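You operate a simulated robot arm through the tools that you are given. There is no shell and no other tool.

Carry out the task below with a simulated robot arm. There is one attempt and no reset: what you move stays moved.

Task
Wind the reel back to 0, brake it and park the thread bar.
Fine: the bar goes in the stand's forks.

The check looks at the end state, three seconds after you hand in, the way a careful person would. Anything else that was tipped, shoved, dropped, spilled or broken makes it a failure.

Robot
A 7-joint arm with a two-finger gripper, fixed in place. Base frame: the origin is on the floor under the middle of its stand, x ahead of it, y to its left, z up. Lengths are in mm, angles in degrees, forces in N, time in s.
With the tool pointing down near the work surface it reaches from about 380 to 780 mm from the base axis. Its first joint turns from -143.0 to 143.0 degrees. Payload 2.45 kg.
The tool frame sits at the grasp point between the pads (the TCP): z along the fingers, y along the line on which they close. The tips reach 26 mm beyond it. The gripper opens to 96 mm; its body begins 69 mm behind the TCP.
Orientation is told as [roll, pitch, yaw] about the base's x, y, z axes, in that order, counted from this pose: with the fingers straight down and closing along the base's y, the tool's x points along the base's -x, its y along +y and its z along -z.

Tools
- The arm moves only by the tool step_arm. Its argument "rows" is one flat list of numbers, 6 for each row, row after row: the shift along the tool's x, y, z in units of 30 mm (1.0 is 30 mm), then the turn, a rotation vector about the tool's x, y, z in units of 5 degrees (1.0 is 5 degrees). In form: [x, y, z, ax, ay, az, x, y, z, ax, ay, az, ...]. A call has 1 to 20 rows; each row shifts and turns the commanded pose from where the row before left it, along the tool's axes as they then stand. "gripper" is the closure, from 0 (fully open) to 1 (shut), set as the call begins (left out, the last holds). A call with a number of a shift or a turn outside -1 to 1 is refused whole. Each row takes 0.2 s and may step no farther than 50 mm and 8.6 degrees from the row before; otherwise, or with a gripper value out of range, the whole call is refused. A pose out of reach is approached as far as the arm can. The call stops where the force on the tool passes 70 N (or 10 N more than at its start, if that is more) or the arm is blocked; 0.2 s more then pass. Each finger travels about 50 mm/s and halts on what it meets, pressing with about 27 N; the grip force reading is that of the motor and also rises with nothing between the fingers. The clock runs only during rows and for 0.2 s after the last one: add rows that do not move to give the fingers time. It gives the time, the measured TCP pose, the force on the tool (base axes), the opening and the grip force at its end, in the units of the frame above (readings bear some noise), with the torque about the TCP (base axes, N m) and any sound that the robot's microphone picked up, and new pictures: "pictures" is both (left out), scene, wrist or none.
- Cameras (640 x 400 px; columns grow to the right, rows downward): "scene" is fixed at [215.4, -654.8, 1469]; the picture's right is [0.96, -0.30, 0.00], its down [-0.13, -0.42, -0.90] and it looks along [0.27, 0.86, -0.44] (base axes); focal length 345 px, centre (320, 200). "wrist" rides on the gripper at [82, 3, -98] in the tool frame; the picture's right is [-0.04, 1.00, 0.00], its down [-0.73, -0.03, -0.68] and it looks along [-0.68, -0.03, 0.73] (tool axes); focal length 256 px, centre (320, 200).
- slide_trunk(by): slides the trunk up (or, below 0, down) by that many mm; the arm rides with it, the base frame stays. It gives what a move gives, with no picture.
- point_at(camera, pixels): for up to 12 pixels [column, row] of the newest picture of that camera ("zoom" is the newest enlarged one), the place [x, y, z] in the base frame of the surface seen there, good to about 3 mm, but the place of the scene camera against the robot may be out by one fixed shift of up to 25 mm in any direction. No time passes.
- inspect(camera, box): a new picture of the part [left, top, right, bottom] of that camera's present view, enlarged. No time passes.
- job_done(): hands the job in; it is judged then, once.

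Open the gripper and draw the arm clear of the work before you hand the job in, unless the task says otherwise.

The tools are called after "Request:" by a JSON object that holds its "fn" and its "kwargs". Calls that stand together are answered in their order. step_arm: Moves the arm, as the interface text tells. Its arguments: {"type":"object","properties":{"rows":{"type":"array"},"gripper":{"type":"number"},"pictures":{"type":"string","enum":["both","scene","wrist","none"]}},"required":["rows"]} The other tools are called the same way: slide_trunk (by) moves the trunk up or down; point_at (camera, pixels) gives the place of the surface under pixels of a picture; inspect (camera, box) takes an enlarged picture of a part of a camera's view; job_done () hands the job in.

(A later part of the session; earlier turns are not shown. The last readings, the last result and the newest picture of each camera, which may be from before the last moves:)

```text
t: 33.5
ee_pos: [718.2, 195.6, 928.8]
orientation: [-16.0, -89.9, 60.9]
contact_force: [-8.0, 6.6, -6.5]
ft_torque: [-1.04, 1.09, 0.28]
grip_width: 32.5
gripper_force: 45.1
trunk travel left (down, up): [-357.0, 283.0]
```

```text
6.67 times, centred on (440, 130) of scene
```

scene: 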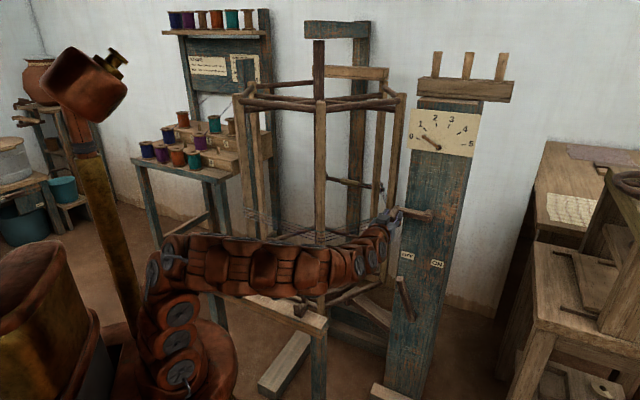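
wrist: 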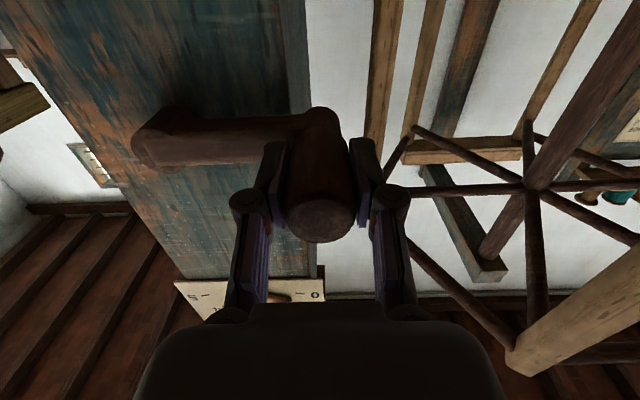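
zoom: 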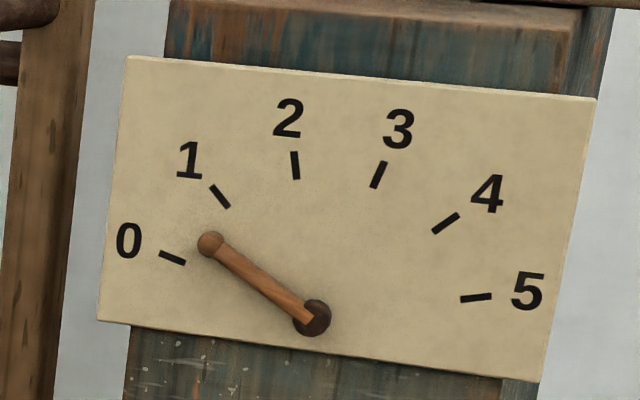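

Halfway: the needle sits midway between 1 and 0, and forces are small. I continue from 180 to 270 degrees.

Request:
{"fn": "step_arm", "kwargs": {"rows": [0.2934, 0.02, 0, 0, 0, 0, 0.291, -0.038, 0, 0, 0, 0, 0.287, -0.0636, 0, 0, 0, 0, 0.28, -0.088, 0, 0, 0, 0, 0.271, -0.112, 0, 0, 0, 0, 0.2605, -0.1356, 0, 0, 0, 0, 0.248, -0.158, 0, 0, 0, 0, 0.233, -0.179, 0, 0, 0, 0, 0.2165, -0.198, 0, 0, 0, 0, 0.198, -0.2165, 0, 0, 0, 0, 0.179, -0.233, 0, 0, 0, 0, 0.158, -0.248, 0, 0, 0, 0, 0.1356, -0.2605, 0, 0, 0, 0, 0.112, -0.271, 0, 0, 0, 0, 0.088, -0.28, 0, 0, 0, 0, 0.0636, -0.287, 0, 0, 0, 0, 0.038, -0.291, 0, 0, 0, 0, 0.0128, -0.2934, 0, 0, 0, 0, 0, 0, 0, 0, 0, 0]}}

Request:
{"fn": "inspect", "kwargs": {"camera": "scene", "box": [400, 100, 480, 160]}}

```text
t: 37.5
ee_pos: [790.4, 125.6, 830.0]
orientation: [-170.7, -90.0, -144.2]
contact_force: [-9.1, -1.9, 10.8]
ft_torque: [0.19, -0.26, -0.41]
grip_width: 32.2
gripper_force: 44.8
trunk travel left (down, up): [-357.0, 283.0]
```

scene: 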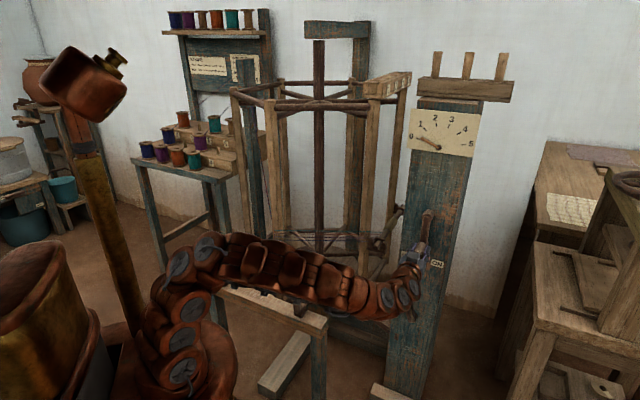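
wrist: 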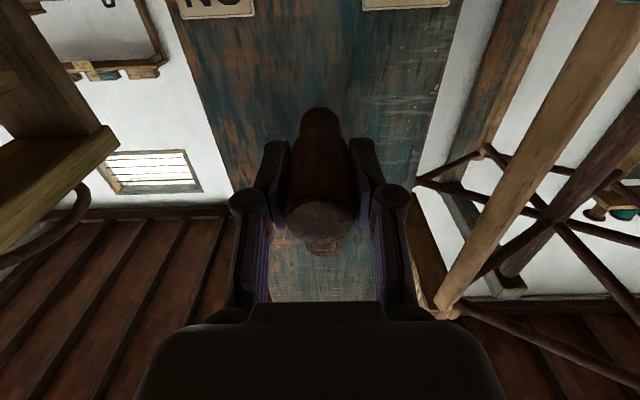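

```text
6.67 times, centred on (440, 130) of scene
```

zoom: 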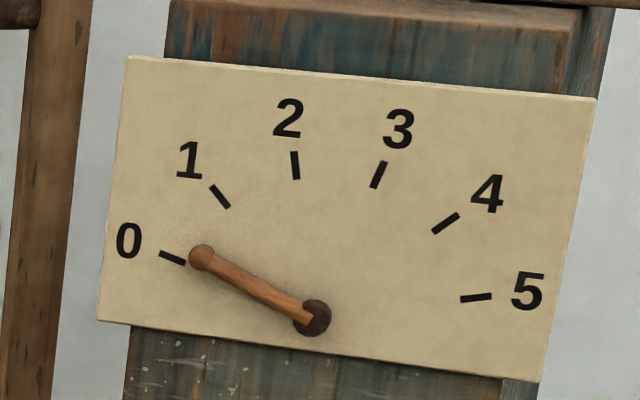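

A quarter turn is left (needle just short of 0). I finish the arc from 270 to 360 degrees.

Request:
{"fn": "step_arm", "kwargs": {"rows": [-0.063, -0.2905, 0, 0, 0, 0, -0.038, -0.288, 0, 0, 0, 0, -0.063, -0.284, 0, 0, 0, 0, -0.087, -0.277, 0, 0, 0, 0, -0.111, -0.269, 0, 0, 0, 0, -0.134, -0.258, 0, 0, 0, 0, -0.156, -0.245, 0, 0, 0, 0, -0.177, -0.231, 0, 0, 0, 0, -0.196, -0.214, 0, 0, 0, 0, -0.214, -0.196, 0, 0, 0, 0, -0.231, -0.177, 0, 0, 0, 0, -0.245, -0.156, 0, 0, 0, 0, -0.258, -0.134, 0, 0, 0, 0, -0.269, -0.111, 0, 0, 0, 0, -0.277, -0.087, 0, 0, 0, 0, -0.284, -0.063, 0, 0, 0, 0, -0.288, -0.038, 0, 0, 0, 0, -0.2905, -0.013, 0, 0, 0, 0, 0, 0, 0, 0, 0, 0]}}

Request:
{"fn": "inspect", "kwargs": {"camera": "scene", "box": [400, 100, 480, 160]}}

```text
t: 41.5
ee_pos: [861.0, 54.9, 932.0]
orientation: [179.5, -89.7, -134.6]
contact_force: [5.4, 1.5, 7.2]
ft_torque: [1.06, -1.1, 0.0]
grip_width: 32.7
gripper_force: 45.2
trunk travel left (down, up): [-357.0, 283.0]
```

scene: 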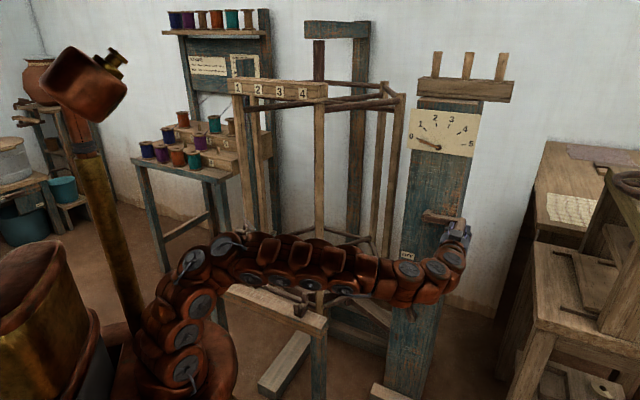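
wrist: 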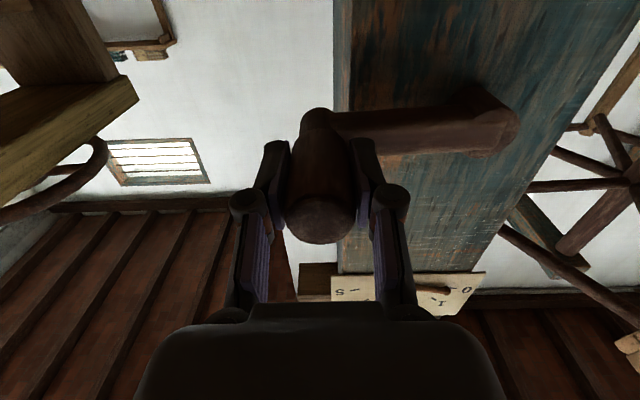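

```text
6.67 times, centred on (440, 130) of scene
```

zoom: 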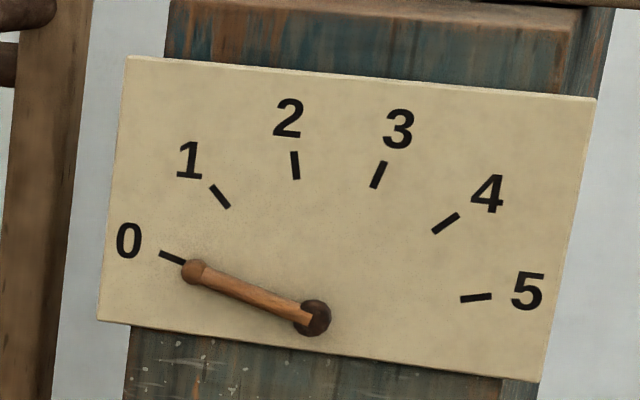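

The needle points at 0; the peg is about 2 mm (1 degree) past its starting height. I ease it down 2 mm and let the reel settle.

Request:
{"fn": "step_arm", "kwargs": {"rows": [0.06, 0, 0, 0, 0, 0, 0, 0, 0, 0, 0, 0, 0, 0, 0, 0, 0, 0, 0, 0, 0, 0, 0, 0, 0, 0, 0, 0, 0, 0]}}

Request:
{"fn": "inspect", "kwargs": {"camera": "scene", "box": [220, 70, 340, 130]}}

```text
t: 42.7
ee_pos: [861.6, 54.2, 929.4]
orientation: [130.3, -90.0, -85.2]
contact_force: [-0.5, 2.9, -1.6]
ft_torque: [0.77, -0.8, 0.09]
grip_width: 32.6
gripper_force: 44.5
trunk travel left (down, up): [-357.0, 283.0]
```

scene: 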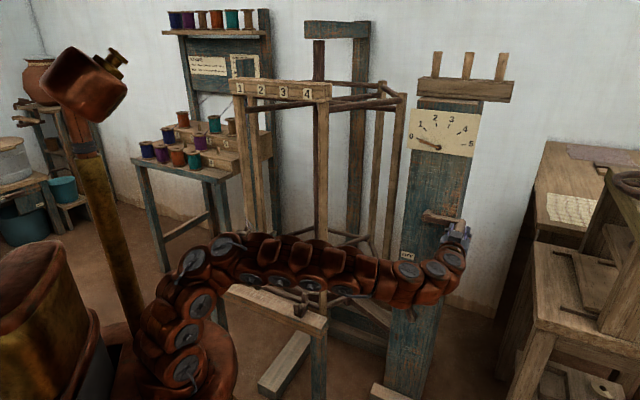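
wrist: 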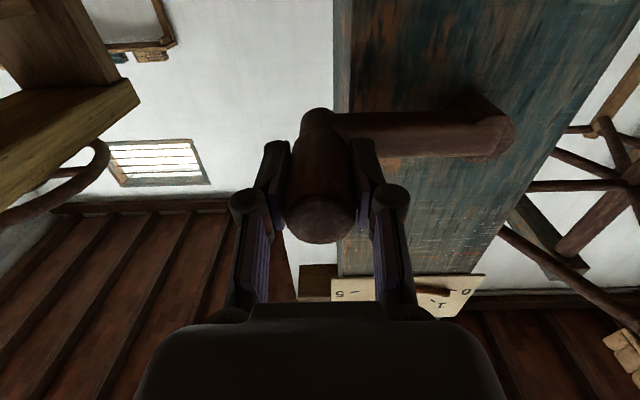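

```text
5.33 times, centred on (280, 100) of scene
```

zoom: 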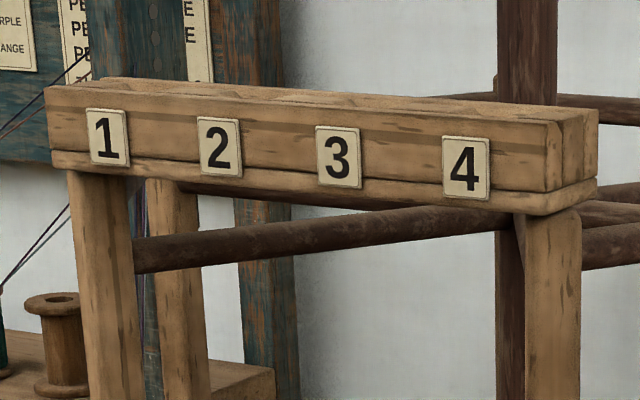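

The reel front is back square to where it was and the needle is at 0. I open the gripper to 67 mm and check that the reel stays.

Request:
{"fn": "step_arm", "kwargs": {"rows": [0, 0, 0, 0, 0, 0, 0, 0, 0, 0, 0, 0, 0, 0, 0, 0, 0, 0, 0, 0, 0, 0, 0, 0, 0, 0, 0, 0, 0, 0], "gripper": 0.3}}

Request:
{"fn": "inspect", "kwargs": {"camera": "scene", "box": [400, 100, 480, 160]}}

```text
t: 43.9
ee_pos: [861.0, 54.9, 929.4]
orientation: [76.1, -90.0, -31.3]
contact_force: [0.4, 0.1, -0.6]
ft_torque: [-0.01, 0.02, -0.03]
grip_width: 67.2
gripper_force: 0.1
trunk travel left (down, up): [-357.0, 283.0]
```

scene: 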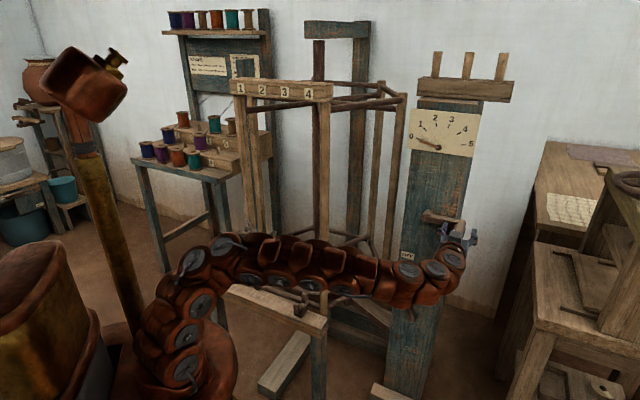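
wrist: 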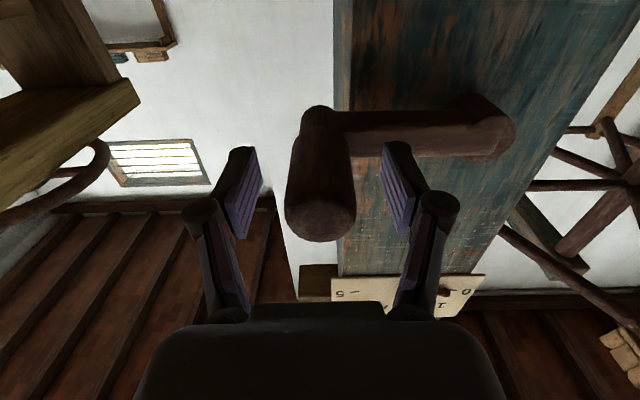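

```text
6.67 times, centred on (440, 130) of scene
```

zoom: 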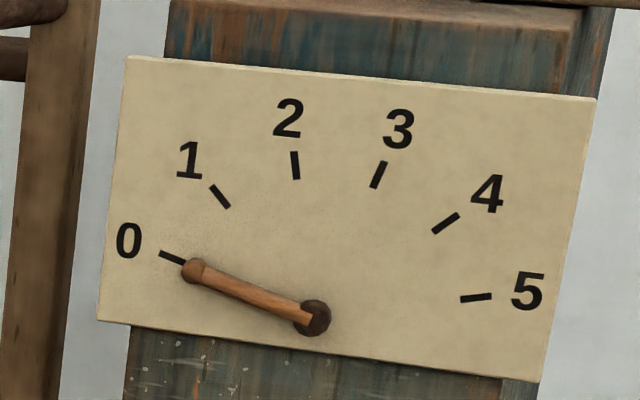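

The needle stays at 0. I back straight off the peg and check whether the reel is drifting.

Request:
{"fn": "step_arm", "kwargs": {"rows": [0, 0, -1, 0, 0, 0, 0, 0, -1, 0, 0, 0, 0, 0, -1, 0, 0, 0, 0, 0, -1, 0, 0, 0, 0, 0, -1, 0, 0, 0, 0, 0, -1, 0, 0, 0]}}

Request:
{"fn": "inspect", "kwargs": {"camera": "scene", "box": [220, 70, 340, 130]}}

```text
t: 45.3
ee_pos: [736.1, -74.0, 928.8]
orientation: [165.4, -89.9, -120.5]
contact_force: [0.0, 0.8, 1.0]
ft_torque: [0.04, -0.04, 0.01]
grip_width: 67.0
gripper_force: 0.1
trunk travel left (down, up): [-357.0, 283.0]
```

scene: 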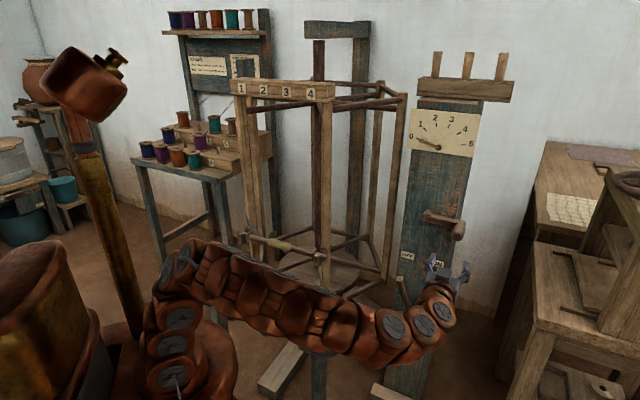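
wrist: 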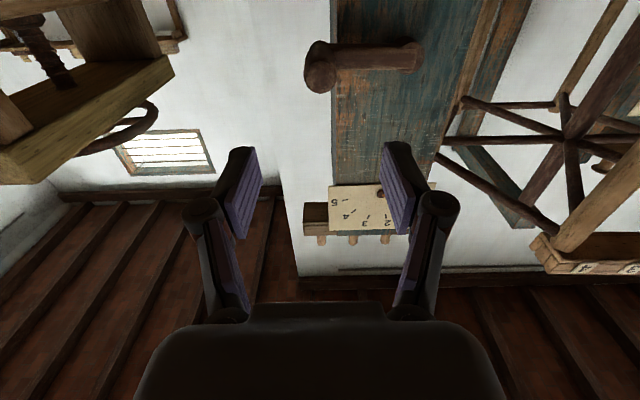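

```text
5.33 times, centred on (280, 100) of scene
```

zoom: 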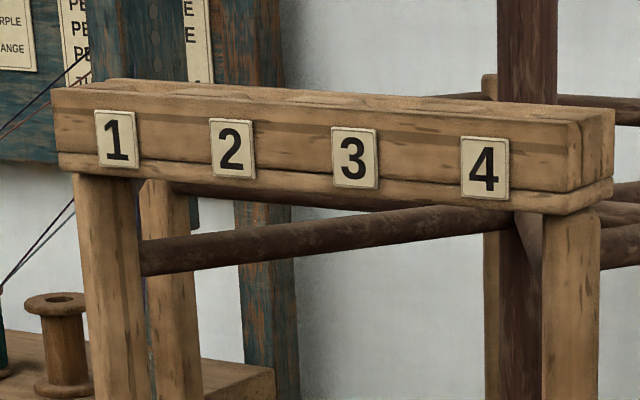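

The reel creeps back slowly (right edge of the number bar moved from 598 to 615 in the zoom over 2.6 s), so I go to the brake without delay: trunk down, then across to the lever.

Request:
{"fn": "slide_trunk", "kwargs": {"by": -261}}

Request:
{"fn": "step_arm", "kwargs": {"rows": [0, 0.88, 0.1, 0, 0, 0, 0, 0.88, 0.1, 0, 0, 0, 0, 0.88, 0.1, 0, 0, 0, 0, 0.88, 0.2, 0, 0, 0, 0, 0.88, 0.2, 0, 0, 0, 0, 0.88, 0.3, 0, 0, 0]}}

```text
t: 48.0
ee_pos: [734.0, -73.8, 666.8]
orientation: [149.6, -90.0, -104.7]
contact_force: [0.7, -0.1, 0.0]
ft_torque: [-0.02, 0.01, 0.0]
grip_width: 67.2
gripper_force: 0.1
trunk travel left (down, up): [-96.0, 544.0]
```

```text
t: 49.4
ee_pos: [644.3, 60.2, 667.0]
orientation: [19.9, -90.0, 24.9]
contact_force: [-0.1, 0.2, 0.0]
ft_torque: [-0.05, 0.02, -0.03]
grip_width: 67.1
gripper_force: 0.0
trunk travel left (down, up): [-96.0, 544.0]
```

scene: 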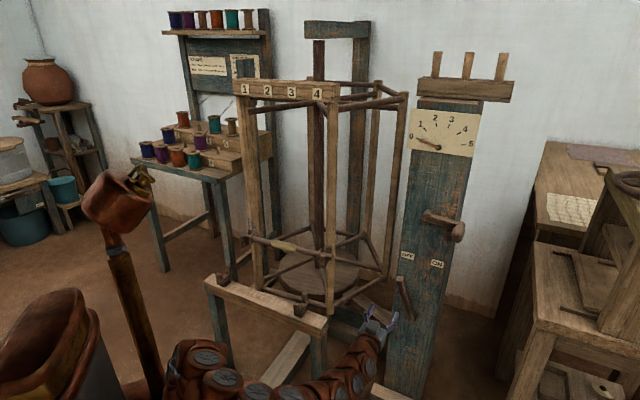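
wrist: 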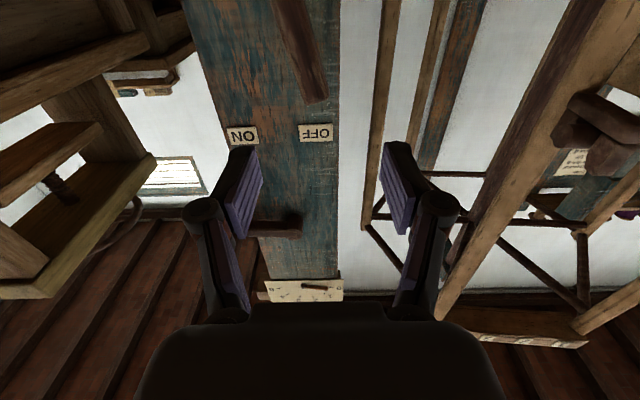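

The reel is still creeping (bar edge now at 339), and the lever (318,95) lies centred between the fingers. I advance around it and push it right to ON in one call.

Request:
{"fn": "step_arm", "kwargs": {"rows": [0, 0, 0.9, 0, 0, 0, 0, 0, 0.9, 0, 0, 0, 0, 0, 0.9, 0, 0, 0, 0, 0, 0.9, 0, 0, 0, 0, 0, 0.9, 0, 0, 0, 0, 0, 0.9, 0, 0, 0, 0, -0.5, 0, 0, 0, 0, 0, -0.5, 0, 0, 0, 0, 0, -0.5, 0, 0, 0, 0, 0, -0.5, 0, 0, 0, 0, 0, -0.5, 0, 0, 0, 0, 0, -0.5, 0, 0, 0, 0, 0, -0.5, 0, 0, 0, 0]}}

Request:
{"fn": "inspect", "kwargs": {"camera": "scene", "box": [400, 100, 480, 160]}}

Request:
{"fn": "inspect", "kwargs": {"camera": "scene", "box": [220, 70, 340, 130]}}

```text
t: 52.2
ee_pos: [833.7, 101.0, 666.7]
orientation: [8.4, -89.9, 36.4]
contact_force: [0.4, -0.1, 0.4]
ft_torque: [0.01, -0.01, -0.01]
grip_width: 67.0
gripper_force: 0.0
trunk travel left (down, up): [-96.0, 544.0]
```

scene: 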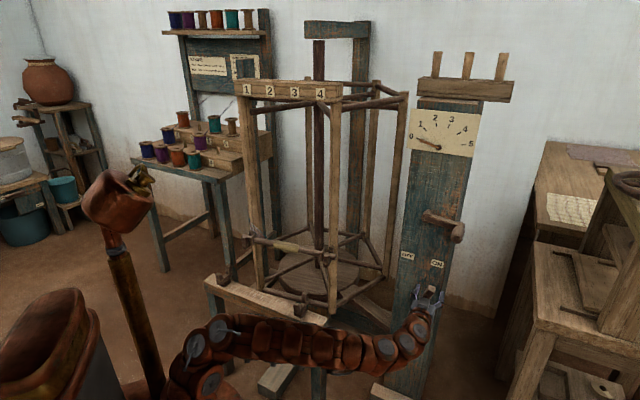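
wrist: 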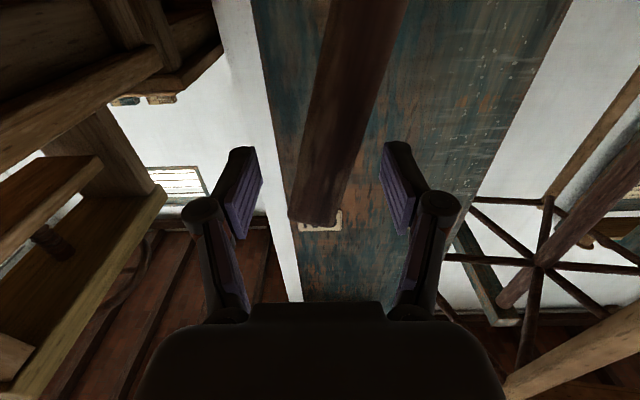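

```text
6.67 times, centred on (440, 130) of scene
```

zoom: 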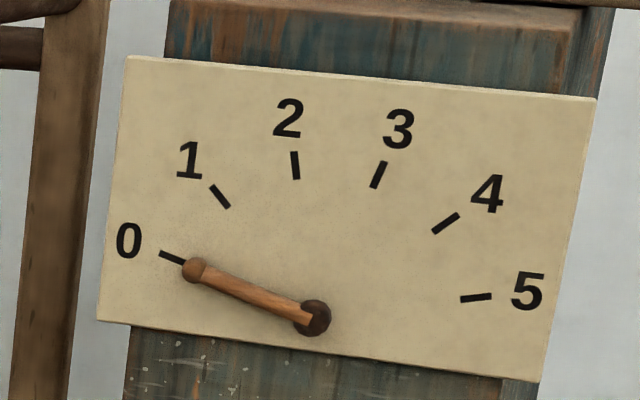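

```text
5.33 times, centred on (280, 100) of scene
```

zoom: 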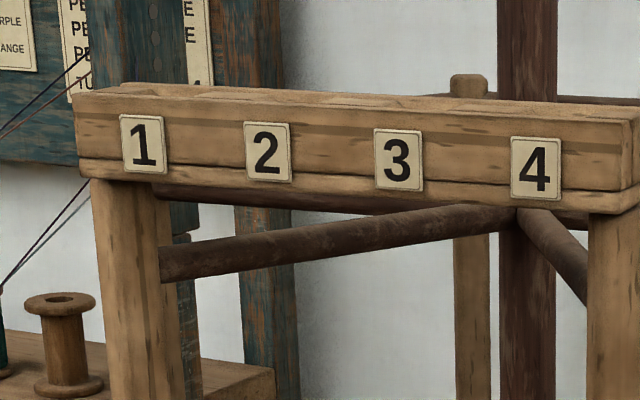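

The lever is at ON, free of the fingers. I measure how far the reel crept, and whether it stands still now.

Request:
{"fn": "point_at", "kwargs": {"camera": "scene", "pixels": [[247, 89], [270, 91], [294, 93], [320, 95], [430, 216], [458, 224], [459, 237], [250, 238], [289, 247], [325, 256], [262, 242], [330, 258]]}}

Request:
{"fn": "step_arm", "kwargs": {"rows": [0, 0, 0, 0, 0, 0, 0, 0, 0, 0, 0, 0, 0, 0, 0, 0, 0, 0, 0, 0, 0, 0, 0, 0, 0, 0, 0, 0, 0, 0], "pictures": "scene"}}

Request:
{"fn": "inspect", "kwargs": {"camera": "scene", "box": [220, 70, 340, 130]}}

Request:
{"fn": "inspect", "kwargs": {"camera": "scene", "box": [225, 215, 365, 320]}}

```text
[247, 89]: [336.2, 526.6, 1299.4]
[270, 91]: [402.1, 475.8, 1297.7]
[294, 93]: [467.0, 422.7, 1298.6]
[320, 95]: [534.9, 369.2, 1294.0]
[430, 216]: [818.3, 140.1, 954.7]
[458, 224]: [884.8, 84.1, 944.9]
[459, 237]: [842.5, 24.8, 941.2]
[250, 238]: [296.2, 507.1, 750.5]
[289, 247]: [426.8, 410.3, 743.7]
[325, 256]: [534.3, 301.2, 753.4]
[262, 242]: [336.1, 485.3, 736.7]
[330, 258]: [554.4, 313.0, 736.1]
```

```text
t: 53.4
ee_pos: [833.3, 101.1, 666.8]
orientation: [124.1, -90.0, -79.2]
contact_force: [0.1, -1.2, -0.2]
ft_torque: [0.0, -0.01, 0.03]
grip_width: 67.1
gripper_force: 0.1
trunk travel left (down, up): [-96.0, 544.0]
```

scene: 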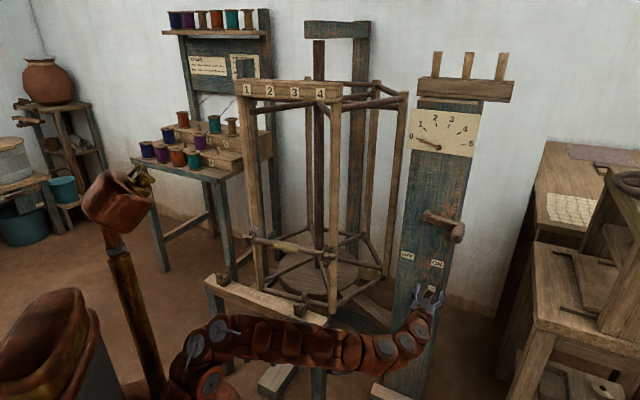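

```text
5.33 times, centred on (280, 100) of scene
```

zoom: 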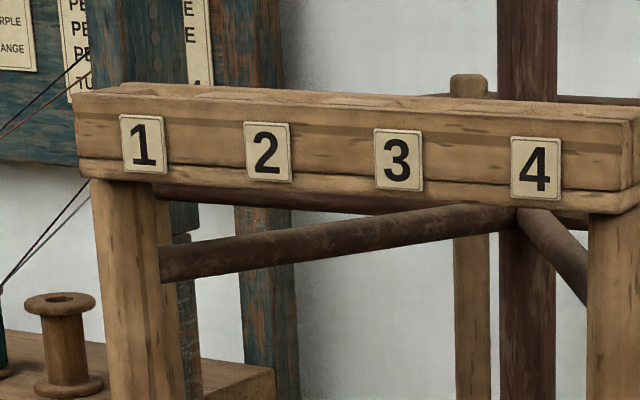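

```text
3.81 times, centred on (295, 268) of scene
```

zoom: 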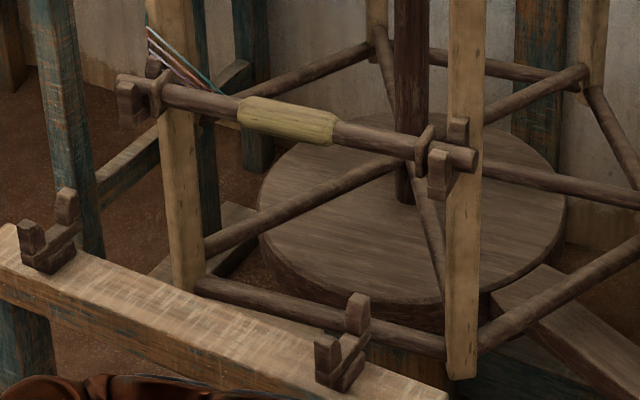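

The brake now holds the reel still, but it crept about 7 degrees before the brake caught (labels run at -38 degrees rather than -45). The dial still reads 0, but I prefer to correct this: I release the brake again, back off, and go to the crank.

Request:
{"fn": "step_arm", "kwargs": {"rows": [0, 0.5, 0, 0, 0, 0, 0, 0.5, 0, 0, 0, 0, 0, 0.5, 0, 0, 0, 0, 0, 0.5, 0, 0, 0, 0, 0, 0.5, 0, 0, 0, 0, 0, 0.5, 0, 0, 0, 0, 0, 0.5, 0, 0, 0, 0, 0, 0, -1, 0, 0, 0, 0, 0, -1, 0, 0, 0, 0, 0, -1, 0, 0, 0, 0, 0, -1, 0, 0, 0], "pictures": "wrist"}}

Request:
{"fn": "slide_trunk", "kwargs": {"by": 244}}

Request:
{"fn": "step_arm", "kwargs": {"rows": [0, -0.87, 0, 0, 0, 0, 0, -0.87, 0, 0, 0, 0, 0, -0.87, 0, 0, 0, 0, 0, -0.87, 0, 0, 0, 0, 0, -0.86, 0, 0, 0, 0, 0, -0.86, 0, 0, 0, 0]}}

```text
t: 55.8
ee_pos: [674.3, 90.3, 667.2]
orientation: [-54.3, -90.0, 99.4]
contact_force: [-0.6, -0.9, 0.2]
ft_torque: [-0.01, -0.02, 0.0]
grip_width: 67.2
gripper_force: 0.0
trunk travel left (down, up): [-96.0, 544.0]
```

wrist: 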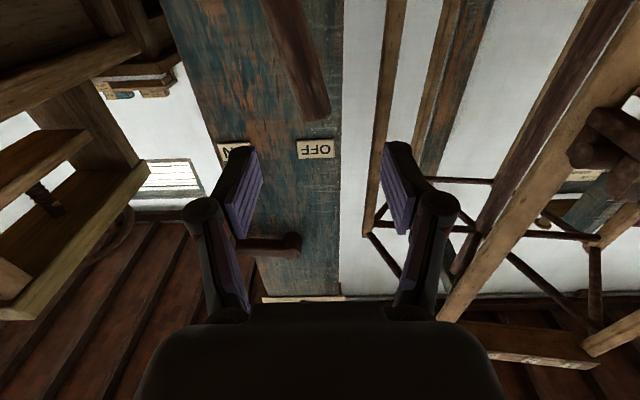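

```text
t: 58.3
ee_pos: [674.1, 91.4, 912.6]
orientation: [109.3, -90.0, -64.2]
contact_force: [1.2, 0.3, 0.5]
ft_torque: [0.01, -0.03, 0.03]
grip_width: 67.3
gripper_force: 0.1
trunk travel left (down, up): [-340.0, 300.0]
```

```text
t: 59.7
ee_pos: [785.7, -20.6, 911.9]
orientation: [-73.7, -89.9, 118.7]
contact_force: [-0.8, -0.2, 0.1]
ft_torque: [0.01, 0.01, -0.05]
grip_width: 67.0
gripper_force: 0.1
trunk travel left (down, up): [-340.0, 300.0]
```

scene: 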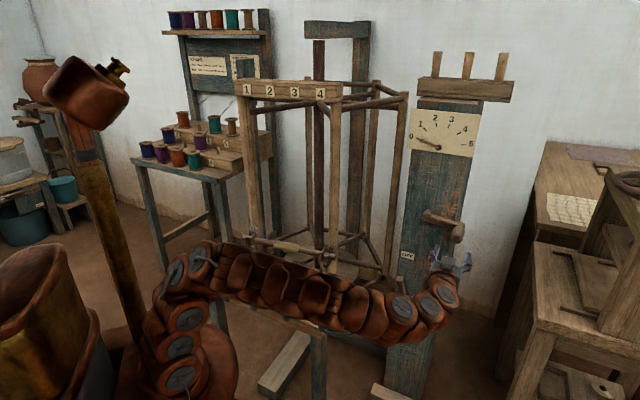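
wrist: 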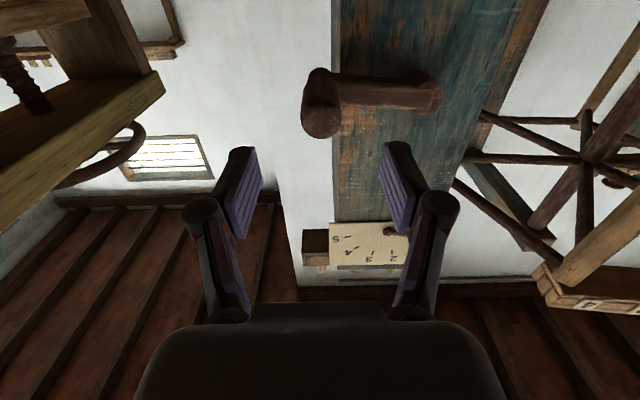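

The reel has not moved since the brake came off, so the earlier creep was only leftover motion from letting go. The peg (321,120) is about 5 mm above my axis; I advance around it and raise slightly.

Request:
{"fn": "step_arm", "kwargs": {"rows": [-0.18, 0, 0.9, 0, 0, 0, 0, 0, 0.9, 0, 0, 0, 0, 0, 0.9, 0, 0, 0, 0, 0, 0.8, 0, 0, 0]}}

```text
t: 60.7
ee_pos: [859.4, 54.8, 918.7]
orientation: [102.3, -89.8, -57.4]
contact_force: [-0.2, -0.7, -0.4]
ft_torque: [-0.03, 0.0, 0.05]
grip_width: 67.2
gripper_force: 0.1
trunk travel left (down, up): [-340.0, 300.0]
```

scene: 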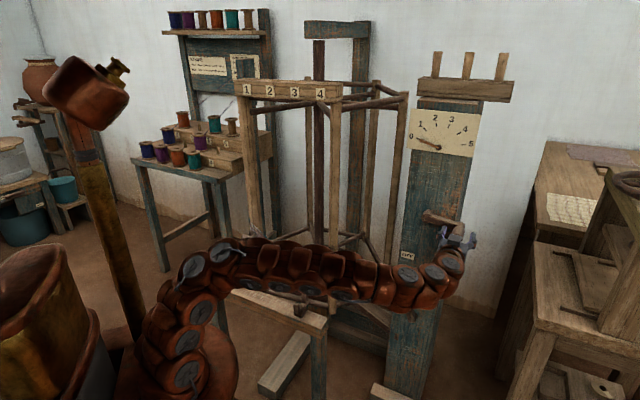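
wrist: 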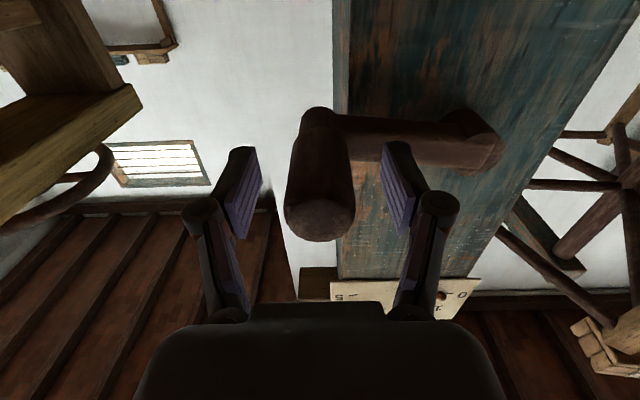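

The peg is between the pads again, with the crank about 7 degrees below level. I close the grip.

Request:
{"fn": "step_arm", "kwargs": {"rows": [0, 0, 0, 0, 0, 0, 0, 0, 0, 0, 0, 0, 0, 0, 0, 0, 0, 0, 0, 0, 0, 0, 0, 0, 0, 0, 0, 0, 0, 0], "gripper": 1, "pictures": "wrist"}}

Request:
{"fn": "inspect", "kwargs": {"camera": "scene", "box": [220, 70, 340, 130]}}

```text
t: 61.9
ee_pos: [858.9, 53.5, 917.4]
orientation: [21.0, -90.0, 24.0]
contact_force: [1.6, 1.6, -0.4]
ft_torque: [0.01, -0.05, -0.01]
grip_width: 32.6
gripper_force: 45.1
trunk travel left (down, up): [-340.0, 300.0]
```

wrist: 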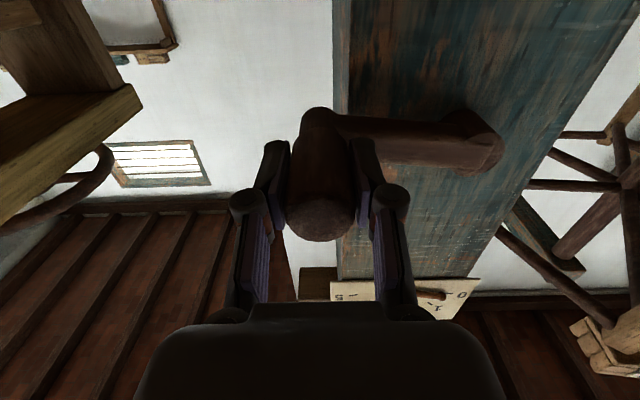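

```text
5.33 times, centred on (280, 100) of scene
```

zoom: 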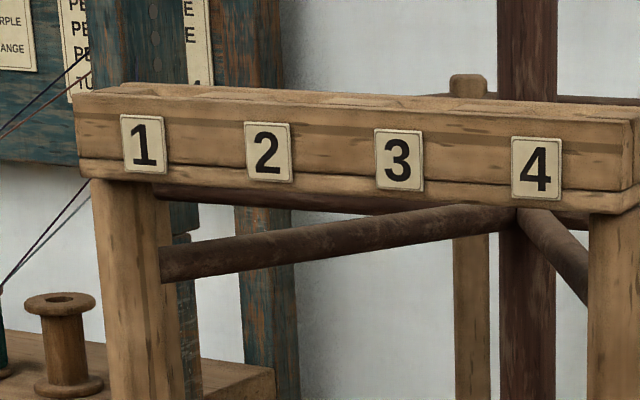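

Gripped at z = 917, about 7 degrees short. I turn the crank up 12 mm slowly, rolling the tool with the crank so no twist is stored in the grip, then hold still.

Request:
{"fn": "step_arm", "kwargs": {"rows": [-0.06, -0.005, 0, 0, 0, -0.2, -0.07, -0.005, 0, 0, 0, -0.24, -0.07, -0.005, 0, 0, 0, -0.24, -0.07, -0.004, 0, 0, 0, -0.24, -0.06, -0.003, 0, 0, 0, -0.2, -0.04, -0.001, 0, 0, 0, -0.14, -0.03, 0, 0, 0, 0, -0.1, 0, 0, 0, 0, 0, 0, 0, 0, 0, 0, 0, 0, 0, 0, 0, 0, 0, 0, 0, 0, 0, 0, 0, 0, 0, 0, 0, 0, 0, 0]}}

Request:
{"fn": "inspect", "kwargs": {"camera": "scene", "box": [220, 70, 340, 130]}}

```text
t: 64.5
ee_pos: [859.8, 53.5, 929.0]
orientation: [-89.7, -83.2, 134.5]
contact_force: [19.9, -0.9, -0.1]
ft_torque: [0.15, -0.17, -0.4]
grip_width: 32.2
gripper_force: 44.8
trunk travel left (down, up): [-340.0, 300.0]
```

scene: 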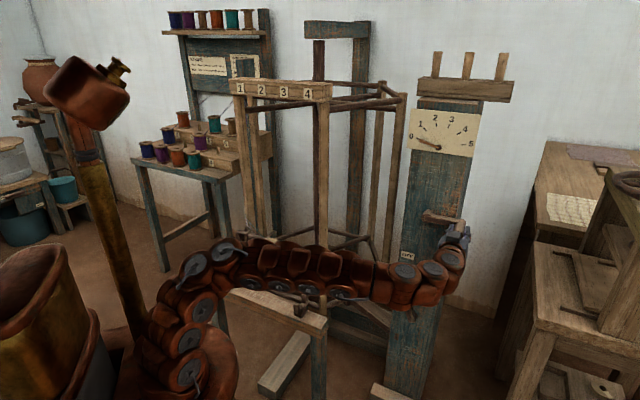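
wrist: 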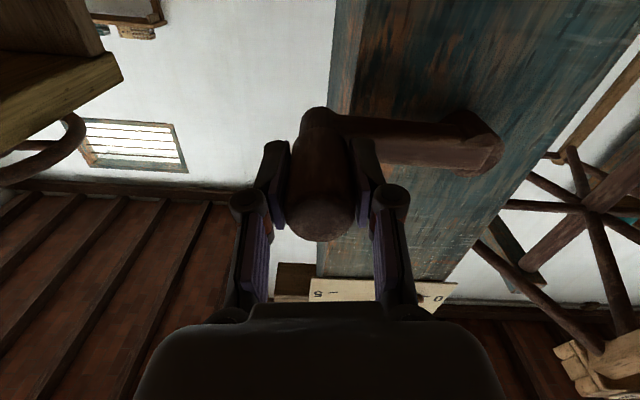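

```text
5.33 times, centred on (280, 100) of scene
```

zoom: 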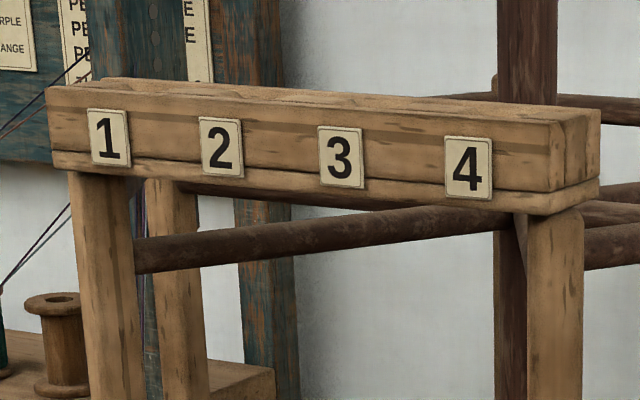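

The reel is square again (number bar edge back at 600) and little twist remains. I relax the leftover 20 N sideways load by under 1 mm and hold.

Request:
{"fn": "step_arm", "kwargs": {"rows": [0, -0.03, 0.02, 0, 0, 0, 0, 0, 0, 0, 0, 0, 0, 0, 0, 0, 0, 0, 0, 0, 0, 0, 0, 0, 0, 0, 0, 0, 0, 0], "pictures": "none"}}

```text
t: 65.7
ee_pos: [859.3, 53.8, 929.5]
orientation: [-90.1, -83.2, 135.1]
contact_force: [-6.1, -3.3, -2.9]
ft_torque: [-0.33, 0.27, 0.05]
grip_width: 32.4
gripper_force: 45.7
trunk travel left (down, up): [-340.0, 300.0]
```

Forces are now small. I open the gripper to 67 mm and back off in the same call.

Request:
{"fn": "step_arm", "kwargs": {"rows": [0, 0, 0, 0, 0, 0, 0, 0, 0, 0, 0, 0, 0, 0, 0, 0, 0, 0, 0, 0, -1, 0, 0, 0, 0, 0, -1, 0, 0, 0, 0, 0, -1, 0, 0, 0, 0, 0, -1, 0, 0, 0], "gripper": 0.3}}

Request:
{"fn": "inspect", "kwargs": {"camera": "scene", "box": [220, 70, 340, 130]}}

```text
t: 67.3
ee_pos: [775.0, -31.1, 929.2]
orientation: [-89.3, -83.2, 134.2]
contact_force: [-0.2, 0.4, 0.7]
ft_torque: [0.02, 0.0, -0.01]
grip_width: 67.3
gripper_force: 0.1
trunk travel left (down, up): [-340.0, 300.0]
```

scene: 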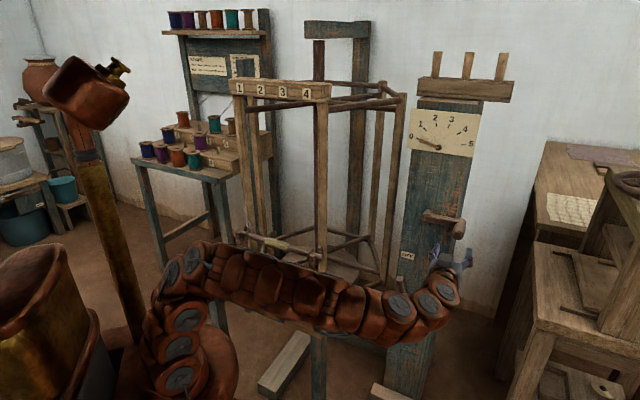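
wrist: 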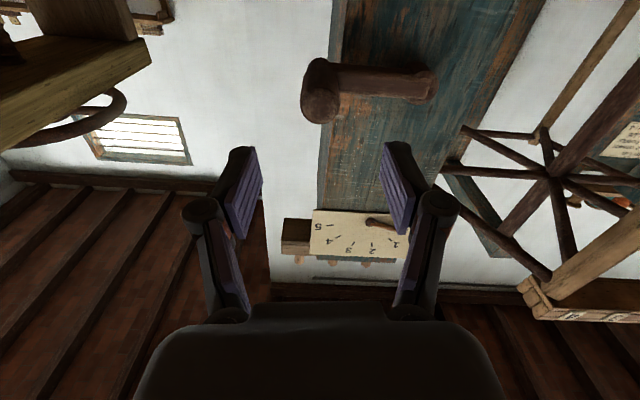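

```text
5.33 times, centred on (280, 100) of scene
```

zoom: 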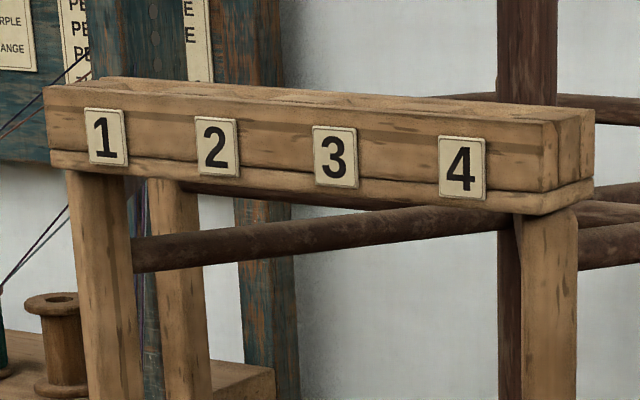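

The reel is almost still at 0. I go straight to the brake: trunk down, undo the roll, shift left, straddle the lever and push it to ON, along the path used before.

Request:
{"fn": "slide_trunk", "kwargs": {"by": -262}}

Request:
{"fn": "step_arm", "kwargs": {"rows": [0, 0, 0, 0, 0, 0.68, 0, 0, 0, 0, 0, 0.68, 0, 0.872, 0, 0, 0, 0, 0, 0.872, 0, 0, 0, 0, 0, 0.872, 0, 0, 0, 0, 0, 0.872, 0, 0, 0, 0, 0, 0.872, 0, 0, 0, 0, 0, 0.872, 0, 0, 0, 0]}}

```text
t: 70.0
ee_pos: [775.1, -32.0, 669.2]
orientation: [-90.0, -83.2, 135.0]
contact_force: [0.2, -0.6, 0.9]
ft_torque: [-0.01, 0.01, 0.0]
grip_width: 67.0
gripper_force: 0.0
trunk travel left (down, up): [-78.0, 562.0]
```

```text
t: 71.8
ee_pos: [663.5, 80.1, 667.5]
orientation: [-23.7, -89.8, 68.7]
contact_force: [-0.1, 0.4, 1.2]
ft_torque: [-0.01, 0.0, -0.02]
grip_width: 67.2
gripper_force: 0.1
trunk travel left (down, up): [-78.0, 562.0]
```

scene: 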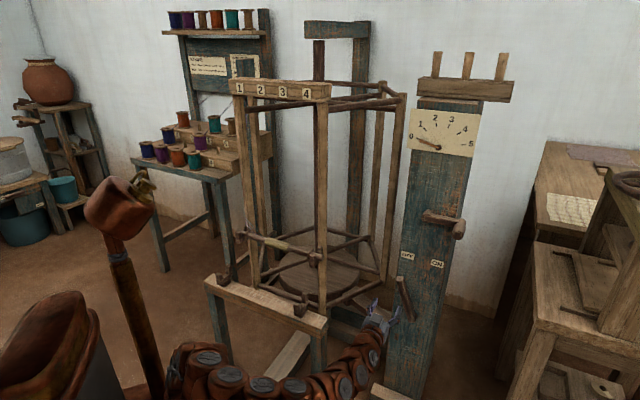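
wrist: 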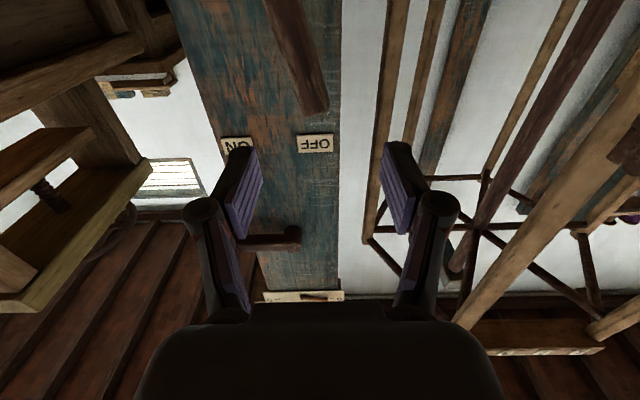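

The reel still stands square (number bar spans 230–331) and the lever (318,105) is between the fingers. I advance 135 mm and push the lever right to ON.

Request:
{"fn": "step_arm", "kwargs": {"rows": [0, 0, 0.9, 0, 0, 0, 0, 0, 0.9, 0, 0, 0, 0, 0, 0.9, 0, 0, 0, 0, 0, 0.9, 0, 0, 0, 0, 0, 0.9, 0, 0, 0, 0, -0.5, 0, 0, 0, 0, 0, -0.5, 0, 0, 0, 0, 0, -0.5, 0, 0, 0, 0, 0, -0.5, 0, 0, 0, 0, 0, -0.5, 0, 0, 0, 0, 0, -0.5, 0, 0, 0, 0, 0, -0.5, 0, 0, 0, 0]}}

Request:
{"fn": "inspect", "kwargs": {"camera": "scene", "box": [220, 70, 340, 130]}}

Request:
{"fn": "point_at", "kwargs": {"camera": "scene", "pixels": [[240, 88], [262, 90], [284, 92], [307, 94]]}}

```text
t: 74.4
ee_pos: [834.2, 99.6, 669.0]
orientation: [-142.4, -90.0, -172.8]
contact_force: [0.1, 1.0, -0.4]
ft_torque: [-0.02, 0.03, 0.02]
grip_width: 67.3
gripper_force: 0.0
trunk travel left (down, up): [-78.0, 562.0]
```

scene: 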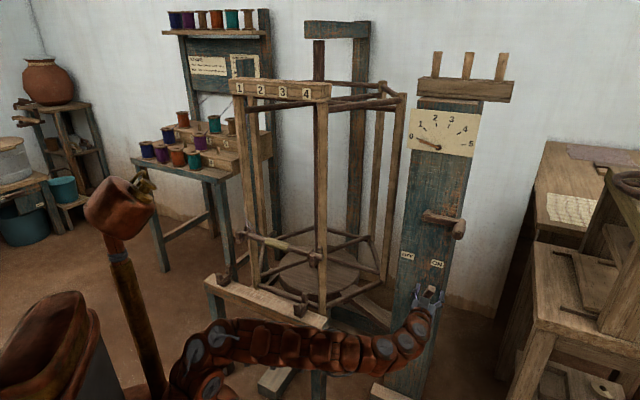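
wrist: 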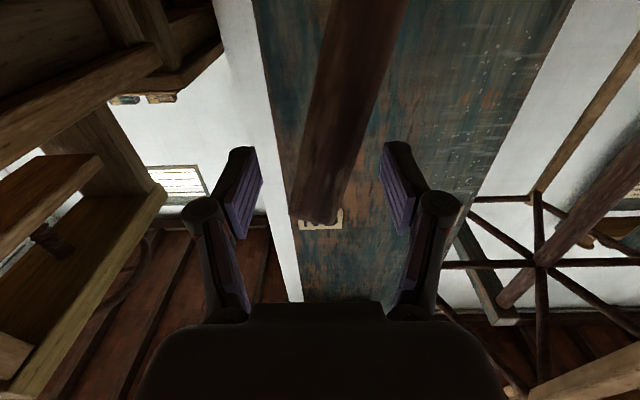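

```text
5.33 times, centred on (280, 100) of scene
```

zoom: 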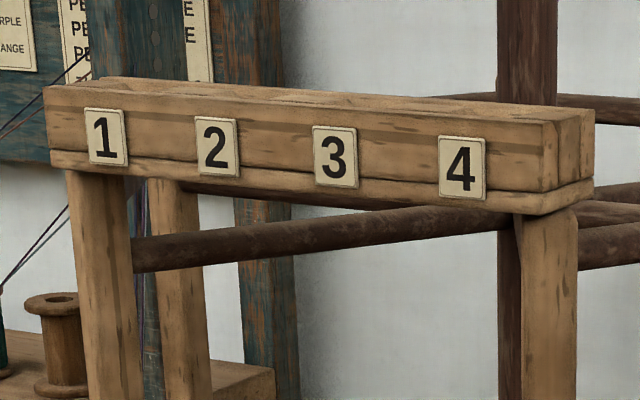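

```text
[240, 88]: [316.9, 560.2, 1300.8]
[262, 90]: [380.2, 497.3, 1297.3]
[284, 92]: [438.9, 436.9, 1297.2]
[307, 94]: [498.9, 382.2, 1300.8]
```

The reel is braked at its exact 0 position (labels back at -45 degrees) and the lever is on ON. I back the gripper out 210 mm and start pitching the tool back down.

Request:
{"fn": "step_arm", "kwargs": {"rows": [0, 0, -1, 0, 0, 0, 0, 0, -1, 0, 0, 0, 0, 0, -1, 0, 0, 0, 0, 0, -1, 0, 0, 0, 0, 0, -1, 0, 0, 0, 0, 0, -1, 0, 0, 0, 0, 0, -1, 0, 0, 0]}}

Request:
{"fn": "slide_trunk", "kwargs": {"by": 200}}

```text
t: 76.0
ee_pos: [685.4, -47.7, 667.6]
orientation: [-54.3, -89.9, 99.2]
contact_force: [0.7, -0.4, 0.8]
ft_torque: [-0.03, -0.01, 0.02]
grip_width: 67.2
gripper_force: 0.1
trunk travel left (down, up): [-78.0, 562.0]
```

scene: 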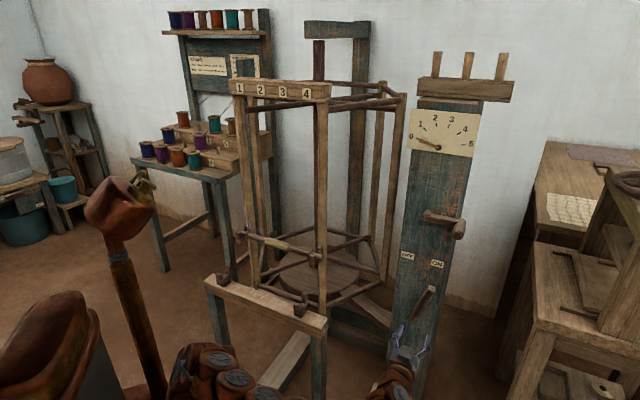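
wrist: 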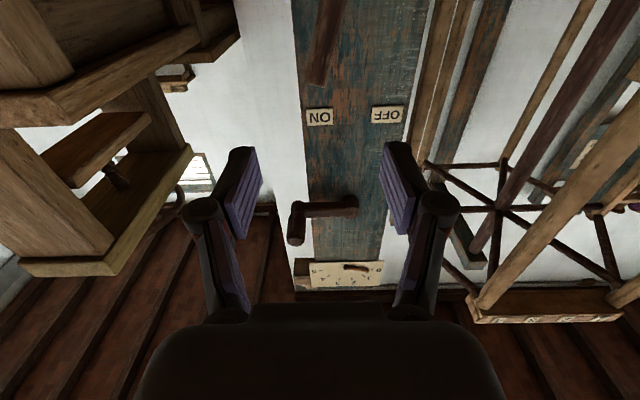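

```text
t: 78.1
ee_pos: [685.0, -47.2, 867.9]
orientation: [128.5, -90.0, -83.7]
contact_force: [-0.2, -0.6, 0.7]
ft_torque: [0.01, 0.01, 0.01]
grip_width: 67.4
gripper_force: 0.0
trunk travel left (down, up): [-278.0, 362.0]
```

The arm is clear of the post, the lever shows ON and the dial 0. I pitch the tool back to pointing down.

Request:
{"fn": "step_arm", "kwargs": {"rows": [0, 0.3, 0, 0, 1, 0, 0, 0.3, 0, 0, 1, 0, 0, 0.3, 0, 0, 1, 0, 0, 0.3, 0, 0, 1, 0, 0, 0.3, 0, 0, 1, 0, 0, 0.3, 0, 0, 1, 0, 0, 0.3, 0, 0, 1, 0, 0, 0.3, 0, 0, 1, 0, 0, 0.3, 0, 0, 1, 0, 0, 0.3, 0, 0, 1, 0, 0, 0.3, 0, 0, 1, 0, 0, 0.3, 0, 0, 1, 0, 0, 0.3, 0, 0, 1, 0, 0, 0.3, 0, 0, 1, 0, 0, 0.3, 0, 0, 1, 0, 0, 0.3, 0, 0, 1, 0, 0, 0.3, 0, 0, 1, 0, 0, 0.3, 0, 0, 1, 0], "gripper": 0}}

Request:
{"fn": "inspect", "kwargs": {"camera": "scene", "box": [200, 215, 360, 335]}}

```text
t: 81.9
ee_pos: [571.4, 67.2, 867.5]
orientation: [0.2, 0.1, 45.0]
contact_force: [-0.4, -0.1, -0.4]
ft_torque: [0.02, -0.01, 0.04]
grip_width: 95.9
gripper_force: 0.0
trunk travel left (down, up): [-278.0, 362.0]
```

scene: 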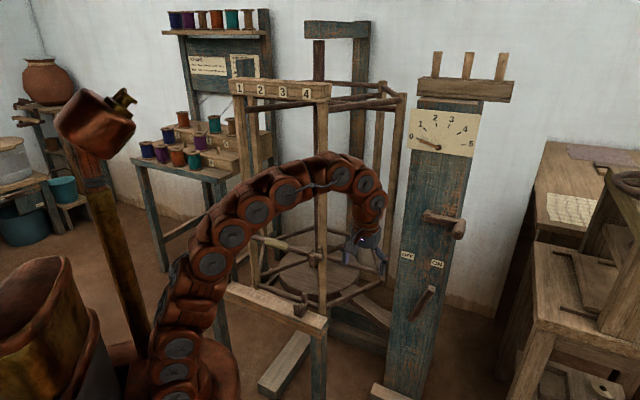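
wrist: 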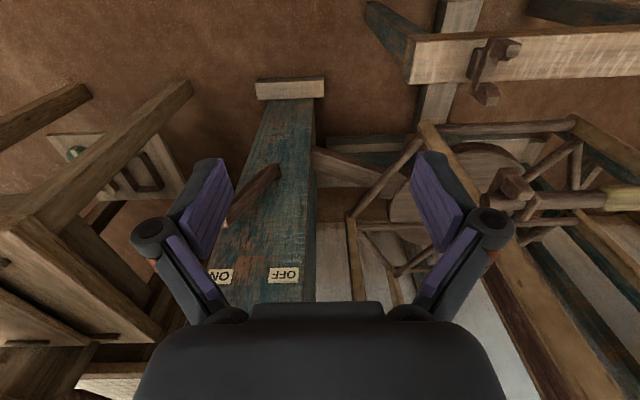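

```text
3.33 times, centred on (280, 275) of scene
```

zoom: 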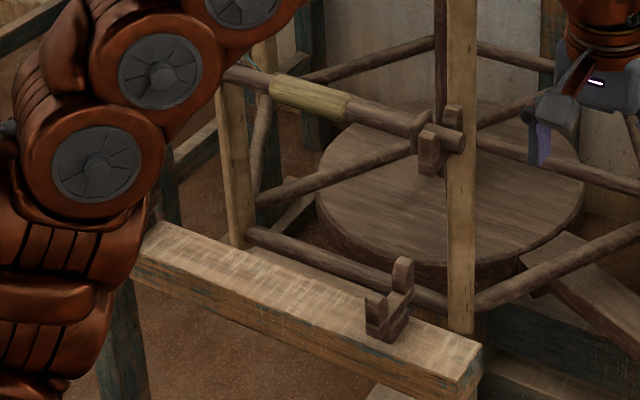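

The tool points down at [571,67,868]. The wrist view shows the stand's right fork (490,65) and the bar's right end in the reel fork (515,195); I measure these.

Request:
{"fn": "inspect", "kwargs": {"camera": "wrist", "box": [420, 20, 640, 240]}}

Request:
{"fn": "point_at", "kwargs": {"camera": "wrist", "pixels": [[485, 55], [512, 45], [485, 95], [490, 75], [480, 70], [510, 185], [525, 190], [505, 205], [550, 200], [590, 201], [625, 199], [600, 65]]}}

```text
1.82 times, centred on (530, 130) of wrist
```

zoom: 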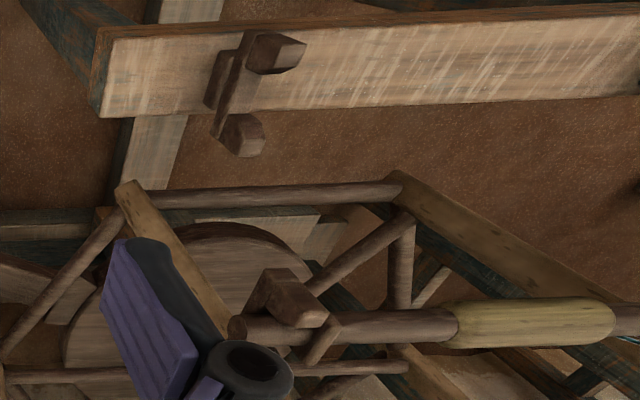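

```text
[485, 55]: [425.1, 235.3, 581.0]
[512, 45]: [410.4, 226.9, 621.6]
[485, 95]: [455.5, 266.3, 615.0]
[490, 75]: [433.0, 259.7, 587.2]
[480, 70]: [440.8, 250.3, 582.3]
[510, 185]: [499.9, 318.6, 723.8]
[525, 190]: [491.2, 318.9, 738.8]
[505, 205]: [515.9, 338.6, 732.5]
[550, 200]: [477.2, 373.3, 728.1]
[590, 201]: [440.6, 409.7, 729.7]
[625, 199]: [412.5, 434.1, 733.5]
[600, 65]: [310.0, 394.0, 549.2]
```

I use the enlarged picture to measure the bar's wrapped grip, its end, and the fork prongs.

Request:
{"fn": "point_at", "kwargs": {"camera": "zoom", "pixels": [[462, 322], [533, 322], [605, 320], [240, 330], [290, 325], [318, 350], [285, 290], [320, 312], [390, 326], [240, 120], [290, 40], [265, 60]]}}

Request:
{"fn": "inspect", "kwargs": {"camera": "wrist", "box": [440, 20, 560, 110]}}

Request:
{"fn": "inspect", "kwargs": {"camera": "wrist", "box": [460, 150, 580, 230]}}

```text
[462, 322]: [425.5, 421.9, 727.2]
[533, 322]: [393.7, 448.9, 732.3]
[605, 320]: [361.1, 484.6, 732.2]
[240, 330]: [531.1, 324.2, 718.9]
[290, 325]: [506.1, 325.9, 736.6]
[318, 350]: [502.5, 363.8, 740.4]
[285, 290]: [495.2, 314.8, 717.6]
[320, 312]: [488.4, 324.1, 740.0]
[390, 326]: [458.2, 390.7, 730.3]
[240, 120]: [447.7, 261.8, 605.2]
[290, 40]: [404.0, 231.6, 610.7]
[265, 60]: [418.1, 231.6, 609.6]
```

```text
4.44 times, centred on (500, 65) of wrist
```

zoom: 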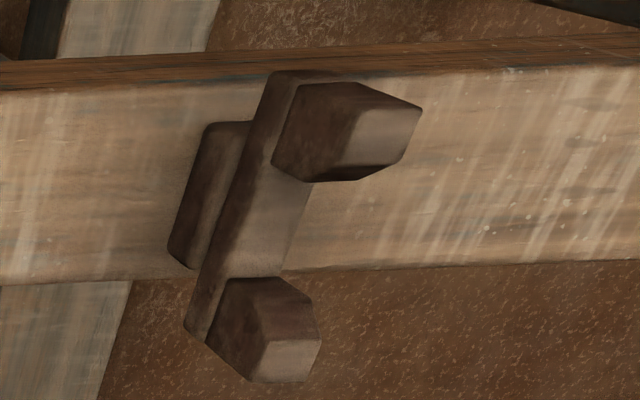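

```text
5.00 times, centred on (520, 190) of wrist
```

zoom: 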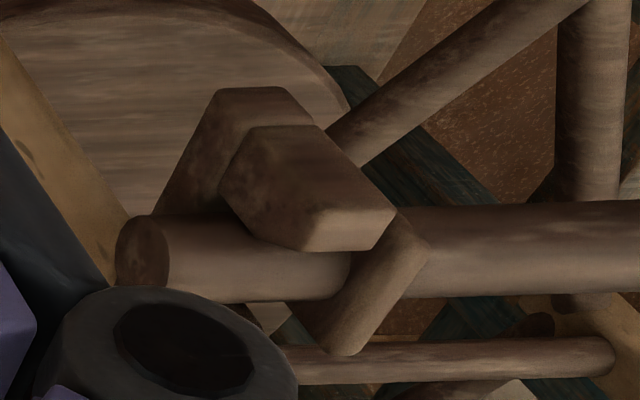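

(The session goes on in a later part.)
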